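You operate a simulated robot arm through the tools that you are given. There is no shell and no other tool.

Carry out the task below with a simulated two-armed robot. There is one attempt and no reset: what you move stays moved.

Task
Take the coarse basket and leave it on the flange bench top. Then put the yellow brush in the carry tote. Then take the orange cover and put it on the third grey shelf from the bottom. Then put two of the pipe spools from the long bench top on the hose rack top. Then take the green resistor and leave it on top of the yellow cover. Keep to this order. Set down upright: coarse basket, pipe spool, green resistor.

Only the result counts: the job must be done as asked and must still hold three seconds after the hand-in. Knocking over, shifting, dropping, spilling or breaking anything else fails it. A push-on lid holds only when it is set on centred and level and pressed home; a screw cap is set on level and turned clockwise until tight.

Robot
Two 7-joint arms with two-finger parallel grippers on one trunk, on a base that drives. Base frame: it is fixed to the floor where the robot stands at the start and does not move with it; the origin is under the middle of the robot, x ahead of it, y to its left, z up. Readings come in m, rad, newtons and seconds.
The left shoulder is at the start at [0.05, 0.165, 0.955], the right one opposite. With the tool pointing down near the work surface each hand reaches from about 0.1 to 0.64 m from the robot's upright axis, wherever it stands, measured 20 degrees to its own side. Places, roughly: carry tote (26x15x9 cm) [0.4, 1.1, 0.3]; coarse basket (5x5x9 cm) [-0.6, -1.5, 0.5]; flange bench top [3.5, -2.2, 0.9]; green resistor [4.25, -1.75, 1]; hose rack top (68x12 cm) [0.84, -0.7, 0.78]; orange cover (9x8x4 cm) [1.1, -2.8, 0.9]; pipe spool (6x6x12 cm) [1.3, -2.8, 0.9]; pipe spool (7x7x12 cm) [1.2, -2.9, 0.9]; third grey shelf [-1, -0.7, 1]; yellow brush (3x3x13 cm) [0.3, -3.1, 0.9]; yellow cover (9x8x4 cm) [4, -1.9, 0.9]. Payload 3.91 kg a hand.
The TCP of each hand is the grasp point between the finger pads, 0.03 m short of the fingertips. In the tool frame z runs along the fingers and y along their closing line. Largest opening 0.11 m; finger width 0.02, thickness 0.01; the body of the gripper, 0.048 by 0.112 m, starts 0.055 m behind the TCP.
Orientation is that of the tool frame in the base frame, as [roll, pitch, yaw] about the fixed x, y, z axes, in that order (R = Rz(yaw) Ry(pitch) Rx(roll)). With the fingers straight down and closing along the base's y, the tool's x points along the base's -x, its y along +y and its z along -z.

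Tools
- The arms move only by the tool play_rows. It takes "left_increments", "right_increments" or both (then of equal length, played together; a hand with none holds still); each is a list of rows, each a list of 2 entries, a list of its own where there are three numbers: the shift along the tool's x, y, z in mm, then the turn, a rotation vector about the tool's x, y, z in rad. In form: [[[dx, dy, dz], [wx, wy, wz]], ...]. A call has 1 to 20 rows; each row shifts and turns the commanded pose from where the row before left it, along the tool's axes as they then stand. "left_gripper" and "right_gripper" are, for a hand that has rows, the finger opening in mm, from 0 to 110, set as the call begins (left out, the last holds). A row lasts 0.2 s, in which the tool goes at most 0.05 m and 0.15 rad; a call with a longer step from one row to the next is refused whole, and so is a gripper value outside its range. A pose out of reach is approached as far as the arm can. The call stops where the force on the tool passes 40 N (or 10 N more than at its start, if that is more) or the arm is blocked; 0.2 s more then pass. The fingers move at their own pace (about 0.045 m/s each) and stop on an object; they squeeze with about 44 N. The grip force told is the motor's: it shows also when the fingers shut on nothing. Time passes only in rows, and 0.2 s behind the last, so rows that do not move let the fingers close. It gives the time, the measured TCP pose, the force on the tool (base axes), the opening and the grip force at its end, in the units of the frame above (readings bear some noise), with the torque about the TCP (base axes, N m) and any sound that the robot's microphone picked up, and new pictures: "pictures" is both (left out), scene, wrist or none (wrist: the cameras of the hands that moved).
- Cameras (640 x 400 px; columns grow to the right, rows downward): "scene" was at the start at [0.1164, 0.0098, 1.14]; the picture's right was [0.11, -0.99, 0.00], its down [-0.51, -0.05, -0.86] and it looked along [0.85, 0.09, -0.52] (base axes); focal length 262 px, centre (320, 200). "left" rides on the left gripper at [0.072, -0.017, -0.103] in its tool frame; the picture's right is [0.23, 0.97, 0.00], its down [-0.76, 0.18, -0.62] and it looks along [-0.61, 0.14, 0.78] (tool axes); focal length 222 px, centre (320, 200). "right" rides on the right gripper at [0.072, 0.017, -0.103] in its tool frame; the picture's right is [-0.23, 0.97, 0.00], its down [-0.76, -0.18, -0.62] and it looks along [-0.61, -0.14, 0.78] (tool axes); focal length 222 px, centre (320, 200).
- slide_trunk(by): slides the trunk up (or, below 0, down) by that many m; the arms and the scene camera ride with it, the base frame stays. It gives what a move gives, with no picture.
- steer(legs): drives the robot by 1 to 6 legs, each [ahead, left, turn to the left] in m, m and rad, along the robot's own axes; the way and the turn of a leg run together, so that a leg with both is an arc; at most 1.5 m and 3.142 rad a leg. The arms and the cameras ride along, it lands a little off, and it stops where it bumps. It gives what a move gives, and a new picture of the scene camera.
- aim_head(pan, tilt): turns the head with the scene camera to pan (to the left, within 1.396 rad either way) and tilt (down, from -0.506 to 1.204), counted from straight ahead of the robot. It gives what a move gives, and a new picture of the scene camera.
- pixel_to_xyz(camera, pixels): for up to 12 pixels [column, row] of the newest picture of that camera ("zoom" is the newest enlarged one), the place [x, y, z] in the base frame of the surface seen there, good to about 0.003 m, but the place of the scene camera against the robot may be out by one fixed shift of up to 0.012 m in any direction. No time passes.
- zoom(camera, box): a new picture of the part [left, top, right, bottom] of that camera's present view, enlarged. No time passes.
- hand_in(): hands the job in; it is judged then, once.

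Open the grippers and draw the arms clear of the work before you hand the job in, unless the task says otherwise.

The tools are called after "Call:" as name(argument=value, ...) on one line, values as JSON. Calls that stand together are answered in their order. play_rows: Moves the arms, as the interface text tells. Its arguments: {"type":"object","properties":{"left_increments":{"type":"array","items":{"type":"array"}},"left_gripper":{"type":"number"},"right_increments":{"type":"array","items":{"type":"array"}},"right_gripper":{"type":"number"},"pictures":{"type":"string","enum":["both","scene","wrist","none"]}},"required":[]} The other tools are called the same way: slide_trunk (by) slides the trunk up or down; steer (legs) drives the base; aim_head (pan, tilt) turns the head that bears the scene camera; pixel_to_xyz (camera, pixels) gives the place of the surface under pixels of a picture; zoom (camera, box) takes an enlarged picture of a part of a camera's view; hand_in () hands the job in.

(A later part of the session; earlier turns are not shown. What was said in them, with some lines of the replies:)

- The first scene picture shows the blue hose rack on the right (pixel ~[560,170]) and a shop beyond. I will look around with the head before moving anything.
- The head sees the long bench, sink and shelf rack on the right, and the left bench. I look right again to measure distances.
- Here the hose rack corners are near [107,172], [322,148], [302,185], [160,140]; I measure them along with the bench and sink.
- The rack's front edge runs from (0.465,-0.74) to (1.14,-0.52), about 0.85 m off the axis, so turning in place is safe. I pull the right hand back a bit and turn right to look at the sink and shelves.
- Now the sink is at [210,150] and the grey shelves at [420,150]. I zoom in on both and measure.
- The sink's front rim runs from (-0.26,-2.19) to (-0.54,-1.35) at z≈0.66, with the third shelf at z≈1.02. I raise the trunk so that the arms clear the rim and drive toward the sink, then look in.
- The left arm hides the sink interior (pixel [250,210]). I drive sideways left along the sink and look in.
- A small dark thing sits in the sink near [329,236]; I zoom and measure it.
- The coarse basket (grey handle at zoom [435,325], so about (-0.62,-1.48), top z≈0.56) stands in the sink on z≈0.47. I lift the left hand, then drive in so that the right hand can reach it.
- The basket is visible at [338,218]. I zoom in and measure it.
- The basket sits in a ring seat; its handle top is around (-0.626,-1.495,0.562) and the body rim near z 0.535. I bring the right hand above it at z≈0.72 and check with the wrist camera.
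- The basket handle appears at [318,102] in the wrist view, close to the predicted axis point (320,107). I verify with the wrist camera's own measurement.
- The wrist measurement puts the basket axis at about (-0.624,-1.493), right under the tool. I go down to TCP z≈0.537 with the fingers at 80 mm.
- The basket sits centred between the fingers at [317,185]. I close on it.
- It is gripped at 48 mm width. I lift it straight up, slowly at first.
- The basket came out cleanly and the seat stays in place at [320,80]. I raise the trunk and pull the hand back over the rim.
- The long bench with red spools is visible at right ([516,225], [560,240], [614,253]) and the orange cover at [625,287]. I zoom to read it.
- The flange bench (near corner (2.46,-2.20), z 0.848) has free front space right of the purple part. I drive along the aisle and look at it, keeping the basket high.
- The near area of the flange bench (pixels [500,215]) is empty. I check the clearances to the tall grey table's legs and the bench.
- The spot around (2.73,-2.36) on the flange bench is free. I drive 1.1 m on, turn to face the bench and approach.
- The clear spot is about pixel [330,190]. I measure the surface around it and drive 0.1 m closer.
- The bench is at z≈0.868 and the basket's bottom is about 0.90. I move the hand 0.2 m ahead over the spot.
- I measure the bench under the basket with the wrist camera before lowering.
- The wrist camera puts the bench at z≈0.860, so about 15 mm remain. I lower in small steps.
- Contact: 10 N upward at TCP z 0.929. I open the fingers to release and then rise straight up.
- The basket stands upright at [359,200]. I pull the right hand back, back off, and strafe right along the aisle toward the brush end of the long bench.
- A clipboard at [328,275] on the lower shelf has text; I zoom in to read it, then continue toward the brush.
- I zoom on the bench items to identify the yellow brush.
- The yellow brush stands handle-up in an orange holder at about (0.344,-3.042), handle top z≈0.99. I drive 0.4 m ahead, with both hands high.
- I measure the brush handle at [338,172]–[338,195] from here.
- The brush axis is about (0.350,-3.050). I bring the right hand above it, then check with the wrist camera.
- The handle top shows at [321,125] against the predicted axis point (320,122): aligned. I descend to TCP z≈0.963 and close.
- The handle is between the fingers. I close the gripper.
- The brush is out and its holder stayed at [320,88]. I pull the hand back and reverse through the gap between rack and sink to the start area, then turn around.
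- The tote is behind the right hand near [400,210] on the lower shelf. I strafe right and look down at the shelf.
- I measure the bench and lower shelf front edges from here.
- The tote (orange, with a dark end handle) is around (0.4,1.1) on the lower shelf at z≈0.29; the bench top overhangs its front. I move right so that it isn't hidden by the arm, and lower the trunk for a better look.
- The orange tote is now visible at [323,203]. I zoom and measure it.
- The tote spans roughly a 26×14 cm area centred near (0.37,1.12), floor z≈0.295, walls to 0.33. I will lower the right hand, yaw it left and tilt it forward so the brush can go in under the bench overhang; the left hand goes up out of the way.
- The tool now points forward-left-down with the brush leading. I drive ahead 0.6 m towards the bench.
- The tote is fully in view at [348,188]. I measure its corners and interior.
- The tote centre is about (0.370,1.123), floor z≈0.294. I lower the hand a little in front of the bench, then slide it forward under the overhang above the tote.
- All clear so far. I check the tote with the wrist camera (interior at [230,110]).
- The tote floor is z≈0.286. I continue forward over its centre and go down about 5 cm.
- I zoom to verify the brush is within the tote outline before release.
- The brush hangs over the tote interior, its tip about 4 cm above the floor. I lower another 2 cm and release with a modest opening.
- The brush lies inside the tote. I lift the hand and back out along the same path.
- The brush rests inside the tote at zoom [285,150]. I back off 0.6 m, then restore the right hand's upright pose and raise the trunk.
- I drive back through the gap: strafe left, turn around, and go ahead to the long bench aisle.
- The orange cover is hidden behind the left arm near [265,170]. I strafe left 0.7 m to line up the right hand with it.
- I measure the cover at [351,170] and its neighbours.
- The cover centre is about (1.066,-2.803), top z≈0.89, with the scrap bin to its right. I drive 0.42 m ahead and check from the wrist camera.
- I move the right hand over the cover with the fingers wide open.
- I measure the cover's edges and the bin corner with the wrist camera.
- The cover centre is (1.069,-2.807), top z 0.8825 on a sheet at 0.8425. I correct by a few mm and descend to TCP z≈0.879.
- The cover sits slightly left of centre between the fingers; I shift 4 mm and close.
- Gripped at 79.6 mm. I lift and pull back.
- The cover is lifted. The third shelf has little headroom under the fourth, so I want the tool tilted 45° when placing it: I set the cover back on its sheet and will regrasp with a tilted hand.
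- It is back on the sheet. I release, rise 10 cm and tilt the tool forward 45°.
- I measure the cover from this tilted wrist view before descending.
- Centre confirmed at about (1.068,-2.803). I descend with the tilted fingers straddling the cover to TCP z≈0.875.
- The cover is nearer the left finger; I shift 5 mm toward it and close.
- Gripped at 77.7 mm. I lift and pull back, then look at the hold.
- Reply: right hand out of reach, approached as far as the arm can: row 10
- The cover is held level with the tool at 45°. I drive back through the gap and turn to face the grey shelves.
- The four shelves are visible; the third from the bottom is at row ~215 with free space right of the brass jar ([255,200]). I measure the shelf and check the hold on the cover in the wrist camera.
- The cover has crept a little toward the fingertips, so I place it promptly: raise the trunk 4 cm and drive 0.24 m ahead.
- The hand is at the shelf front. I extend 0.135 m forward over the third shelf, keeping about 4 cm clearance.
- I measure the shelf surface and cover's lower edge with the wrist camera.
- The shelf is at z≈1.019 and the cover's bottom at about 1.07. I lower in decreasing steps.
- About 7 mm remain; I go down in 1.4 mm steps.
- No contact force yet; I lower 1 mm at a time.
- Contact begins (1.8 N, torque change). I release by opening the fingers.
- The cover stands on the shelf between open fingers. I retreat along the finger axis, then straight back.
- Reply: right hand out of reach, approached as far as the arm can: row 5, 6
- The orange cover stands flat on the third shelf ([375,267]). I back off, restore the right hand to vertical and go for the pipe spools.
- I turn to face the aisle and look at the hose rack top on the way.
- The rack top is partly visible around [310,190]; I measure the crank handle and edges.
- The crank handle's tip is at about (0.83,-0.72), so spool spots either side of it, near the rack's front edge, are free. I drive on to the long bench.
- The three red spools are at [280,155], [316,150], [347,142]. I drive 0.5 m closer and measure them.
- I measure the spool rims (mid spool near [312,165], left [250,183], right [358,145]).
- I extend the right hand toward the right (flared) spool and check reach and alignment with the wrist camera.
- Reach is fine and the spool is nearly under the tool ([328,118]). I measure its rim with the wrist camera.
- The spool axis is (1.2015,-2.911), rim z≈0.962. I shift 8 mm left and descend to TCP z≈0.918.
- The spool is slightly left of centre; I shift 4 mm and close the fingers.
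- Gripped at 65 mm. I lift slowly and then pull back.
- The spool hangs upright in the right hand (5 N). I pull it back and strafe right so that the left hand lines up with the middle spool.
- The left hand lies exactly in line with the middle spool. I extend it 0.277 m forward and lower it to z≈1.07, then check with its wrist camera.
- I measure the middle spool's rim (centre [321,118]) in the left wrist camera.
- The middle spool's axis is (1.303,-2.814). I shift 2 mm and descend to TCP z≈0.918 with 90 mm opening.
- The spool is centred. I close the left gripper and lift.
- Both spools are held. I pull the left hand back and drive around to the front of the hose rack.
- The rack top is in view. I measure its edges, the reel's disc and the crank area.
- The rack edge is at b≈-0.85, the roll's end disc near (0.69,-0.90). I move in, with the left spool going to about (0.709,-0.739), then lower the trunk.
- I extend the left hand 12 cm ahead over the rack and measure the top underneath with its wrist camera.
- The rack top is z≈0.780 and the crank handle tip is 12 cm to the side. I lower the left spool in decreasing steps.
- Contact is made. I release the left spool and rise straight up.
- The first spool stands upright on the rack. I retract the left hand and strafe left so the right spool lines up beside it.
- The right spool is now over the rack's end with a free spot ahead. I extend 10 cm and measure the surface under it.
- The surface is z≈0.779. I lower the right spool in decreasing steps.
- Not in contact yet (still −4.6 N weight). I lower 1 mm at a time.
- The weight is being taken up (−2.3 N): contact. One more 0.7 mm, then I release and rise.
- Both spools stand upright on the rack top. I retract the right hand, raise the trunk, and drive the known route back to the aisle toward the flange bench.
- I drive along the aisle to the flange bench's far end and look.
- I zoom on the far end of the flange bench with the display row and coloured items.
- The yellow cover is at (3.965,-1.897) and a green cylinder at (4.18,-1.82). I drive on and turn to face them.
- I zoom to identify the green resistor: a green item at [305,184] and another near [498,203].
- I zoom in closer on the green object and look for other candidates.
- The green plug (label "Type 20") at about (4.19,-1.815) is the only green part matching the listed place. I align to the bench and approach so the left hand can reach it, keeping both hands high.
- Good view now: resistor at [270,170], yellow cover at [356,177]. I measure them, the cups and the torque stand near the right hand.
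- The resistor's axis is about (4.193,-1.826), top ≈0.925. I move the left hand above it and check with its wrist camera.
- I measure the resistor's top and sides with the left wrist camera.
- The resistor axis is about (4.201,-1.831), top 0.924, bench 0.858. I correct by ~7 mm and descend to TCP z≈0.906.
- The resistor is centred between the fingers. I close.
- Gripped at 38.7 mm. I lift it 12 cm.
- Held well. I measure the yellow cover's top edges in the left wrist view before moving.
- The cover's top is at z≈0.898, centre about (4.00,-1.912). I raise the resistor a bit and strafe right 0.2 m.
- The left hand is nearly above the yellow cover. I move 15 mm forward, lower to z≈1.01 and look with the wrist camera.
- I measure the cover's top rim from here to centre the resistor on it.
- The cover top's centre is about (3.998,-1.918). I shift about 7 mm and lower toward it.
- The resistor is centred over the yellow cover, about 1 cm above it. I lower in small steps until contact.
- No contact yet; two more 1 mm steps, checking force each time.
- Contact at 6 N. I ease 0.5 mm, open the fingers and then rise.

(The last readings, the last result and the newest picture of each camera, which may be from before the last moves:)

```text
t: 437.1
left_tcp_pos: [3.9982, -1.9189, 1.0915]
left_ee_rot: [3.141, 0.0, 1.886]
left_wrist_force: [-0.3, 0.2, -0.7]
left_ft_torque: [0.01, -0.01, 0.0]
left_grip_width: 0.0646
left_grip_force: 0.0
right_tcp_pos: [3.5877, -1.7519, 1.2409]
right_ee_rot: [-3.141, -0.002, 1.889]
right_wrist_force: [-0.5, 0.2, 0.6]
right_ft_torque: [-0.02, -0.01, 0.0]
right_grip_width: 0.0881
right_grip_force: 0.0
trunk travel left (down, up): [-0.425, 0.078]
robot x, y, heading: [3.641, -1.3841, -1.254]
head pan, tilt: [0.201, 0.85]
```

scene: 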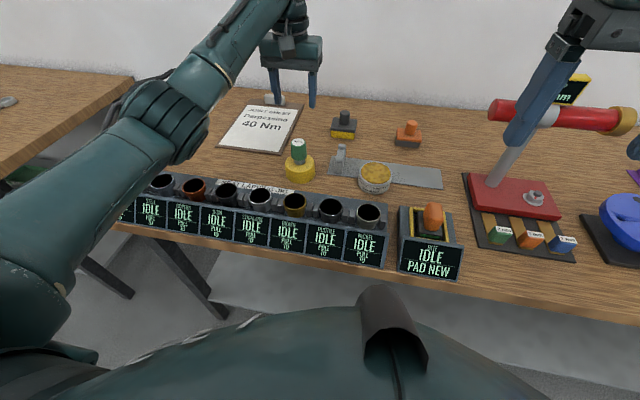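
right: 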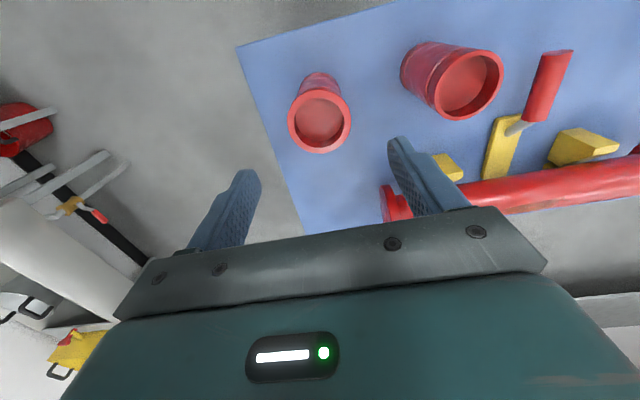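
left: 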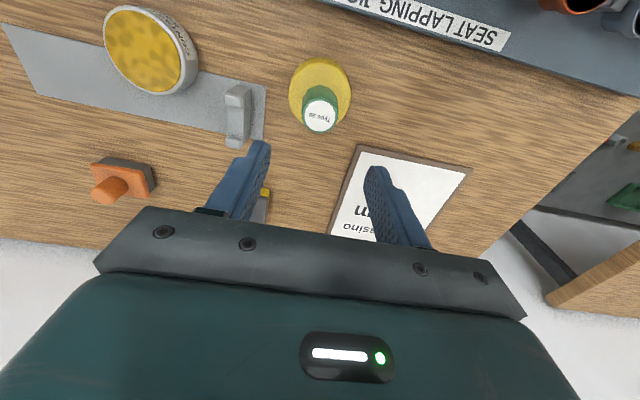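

The resistor stands upright on the yellow cover. I retract the left hand up and back, and back the robot off.

Call:
play_rows(left_increments=[[[0, 0, -40], [0, 0, 0]], [[40, 0, -40], [0, 0, 0]], [[40, 0, 0], [0, 0, 0]], [[40, 0, 0], [0, 0, 0]], [[40, 0, 0], [0, 0, 0]], [[40, 0, 0], [0, 0, 0]], [[0, 0, 0], [0, 0, 0]]], left_gripper=100, right_increments=[[[0, 0, 0], [0, 0, 0]], [[0, 0, 0], [0, 0, 0]], [[0, 0, 0], [0, 0, 0]], [[0, 0, 0], [0, 0, 0]], [[0, 0, 0], [0, 0, 0]], [[0, 0, 0], [0, 0, 0]], [[0, 0, 0], [0, 0, 0]]], right_gripper=100, pictures="none")

Call:
steer(legs=[[-0.35, 0, 0]])

Call:
zoom(camera="scene", box=[200, 60, 420, 200])

Call:
aim_head(pan=-0.6, tilt=0.5)

```text
refused: row 2 steps farther than a row can; nothing moved
```

```text
t: 439.4
left_tcp_pos: [3.8895, -1.5883, 1.0911]
left_ee_rot: [3.139, 0.0, 1.886]
left_wrist_force: [0.5, 0.3, -0.3]
left_ft_torque: [-0.01, -0.01, -0.01]
left_grip_width: 0.065
left_grip_force: 0.0
right_tcp_pos: [3.4779, -1.4204, 1.2418]
right_ee_rot: [-3.14, 0.001, 1.888]
right_wrist_force: [-0.1, 0.1, 0.0]
right_ft_torque: [0.0, -0.02, 0.02]
right_grip_width: 0.0879
right_grip_force: 0.0
trunk travel left (down, up): [-0.425, 0.078]
robot x, y, heading: [3.5307, -1.0582, -1.254]
head pan, tilt: [0.201, 0.85]
```

scene: 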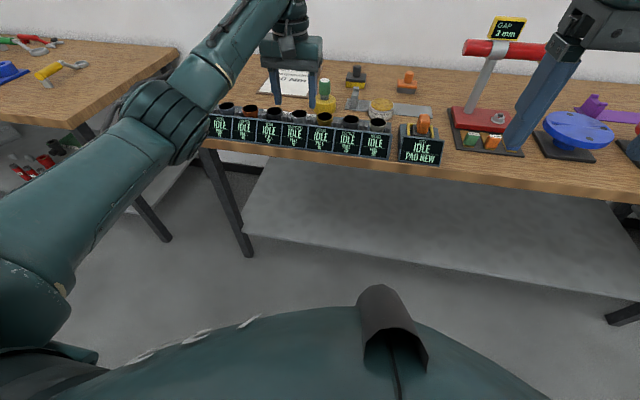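

```text
2.86 times, centred on (310, 130) of scene
```

zoom: 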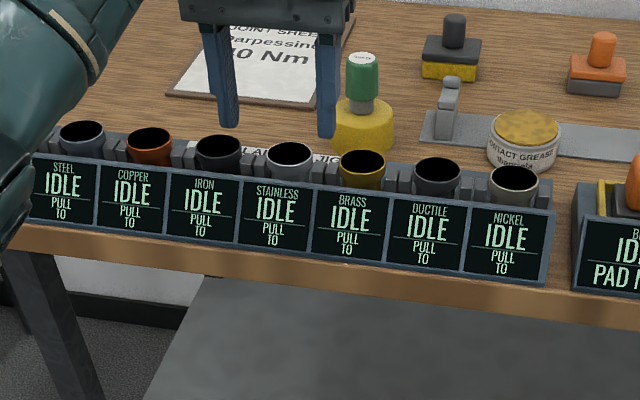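

```text
t: 440.5
left_tcp_pos: [3.8899, -1.5888, 1.0899]
left_ee_rot: [3.139, -0.001, 1.887]
left_wrist_force: [0.0, -0.5, -0.4]
left_ft_torque: [-0.02, -0.01, 0.0]
left_grip_width: 0.0652
left_grip_force: 0.1
right_tcp_pos: [3.4798, -1.4204, 1.2409]
right_ee_rot: [-3.139, -0.002, 1.889]
right_wrist_force: [0.3, 0.5, 0.8]
right_ft_torque: [-0.01, 0.0, -0.03]
right_grip_width: 0.0881
right_grip_force: 0.0
trunk travel left (down, up): [-0.425, 0.078]
robot x, y, heading: [3.5283, -1.0577, -1.254]
head pan, tilt: [-0.6, 0.499]
```

scene: 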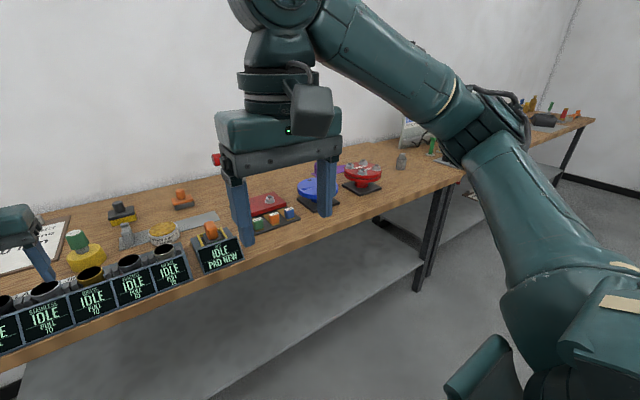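

The refused retract did no harm: the robot backed off with the fingers well above the resistor, which still stands upright; the basket is upright at [401,160]. I finish retracting the arms and open the grippers.

Call:
play_rows(left_increments=[[[30, 0, -20], [0, 0, 0]], [[30, 0, -20], [0, 0, 0]], [[30, 0, -20], [0, 0, 0]], [[30, 0, 0], [0, 0, 0]], [[30, 0, 0], [0, 0, 0]], [[0, 0, 0], [0, 0, 0]]], left_gripper=105, right_increments=[[[0, 0, 0], [0, 0, 0]], [[0, 0, 0], [0, 0, 0]], [[0, 0, 0], [0, 0, 0]], [[0, 0, 0], [0, 0, 0]], [[0, 0, 0], [0, 0, 0]], [[0, 0, 0], [0, 0, 0]]], right_gripper=105, pictures="none")

Call:
aim_head(pan=0.1, tilt=0.65)

Call:
zoom(camera="scene", box=[200, 80, 440, 230])

```text
t: 441.9
left_tcp_pos: [3.8442, -1.4464, 1.1502]
left_ee_rot: [3.139, 0.001, 1.887]
left_wrist_force: [0.0, 0.2, 0.2]
left_ft_torque: [0.02, -0.01, -0.05]
left_grip_width: 0.1051
left_grip_force: 0.1
right_tcp_pos: [3.4784, -1.4215, 1.2417]
right_ee_rot: [-3.141, -0.001, 1.889]
right_wrist_force: [0.6, -0.3, 0.1]
right_ft_torque: [0.03, 0.01, 0.01]
right_grip_width: 0.1051
right_grip_force: 0.0
trunk travel left (down, up): [-0.425, 0.078]
robot x, y, heading: [3.5296, -1.0608, -1.248]
head pan, tilt: [-0.6, 0.499]
```

```text
t: 443.0
left_tcp_pos: [3.8436, -1.4469, 1.1514]
left_ee_rot: [3.139, 0.002, 1.888]
left_wrist_force: [0.5, -0.3, -0.3]
left_ft_torque: [-0.03, -0.01, -0.01]
left_grip_width: 0.1049
left_grip_force: 0.1
right_tcp_pos: [3.4793, -1.4229, 1.24]
right_ee_rot: [-3.14, -0.001, 1.889]
right_wrist_force: [0.4, 0.2, 0.3]
right_ft_torque: [-0.03, 0.02, -0.01]
right_grip_width: 0.1052
right_grip_force: 0.0
trunk travel left (down, up): [-0.425, 0.078]
robot x, y, heading: [3.5303, -1.055, -1.253]
head pan, tilt: [0.099, 0.649]
```

scene: 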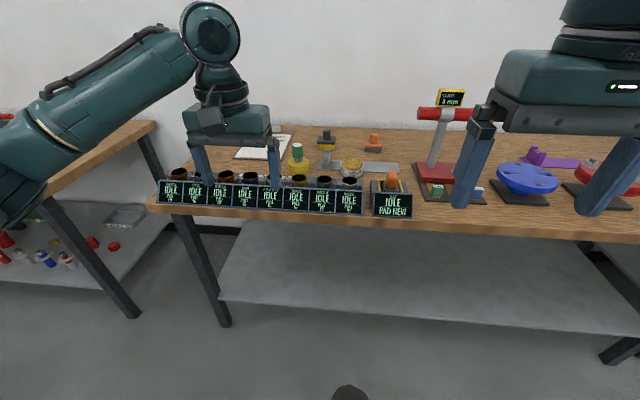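

```text
2.67 times, centred on (320, 155) of scene
```

zoom: 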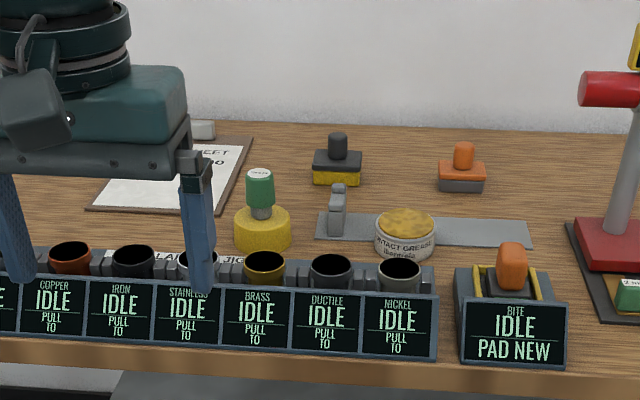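

The resistor is upright on the yellow cover, both grippers are open and clear, and every earlier item was seen in place. I hand the job in.

Call:
hand_in()

```text
The job is handed in.
```

I did all five steps in the order you gave and handed the job in; I don't have the judge's result. In the last picture I had of each item, it stood where it should:

1. **Coarse basket:** upright on the flange bench top, about (2.73, -2.31).
2. **Yellow brush:** lying inside the carry tote on the lower shelf.
3. **Orange cover:** flat on the third grey shelf from the bottom, z about 1.02, to the right of the brass jar. I set it back on its sheet once and regrasped it with a tilted hand, because headroom under the fourth shelf is tight.
4. **Pipe spools:** two, both upright on the hose rack top near its front edge, at about (0.57, -0.78) and (0.71, -0.74). I took the two nearest the places you listed and left the third on the long bench.
5. **Green resistor:** upright on top of the yellow cover, at about (4.00, -1.92).

**Identification:** nothing on the bench is labelled as a resistor. I took the green plug marked "Type 20", the only green part near the place you gave.

Nothing else was knocked over, moved or dropped in anything I saw. Both grippers were open and clear of the work at hand-in. I rechecked the flange bench at the end, but did not drive back to the tote, shelf or rack.
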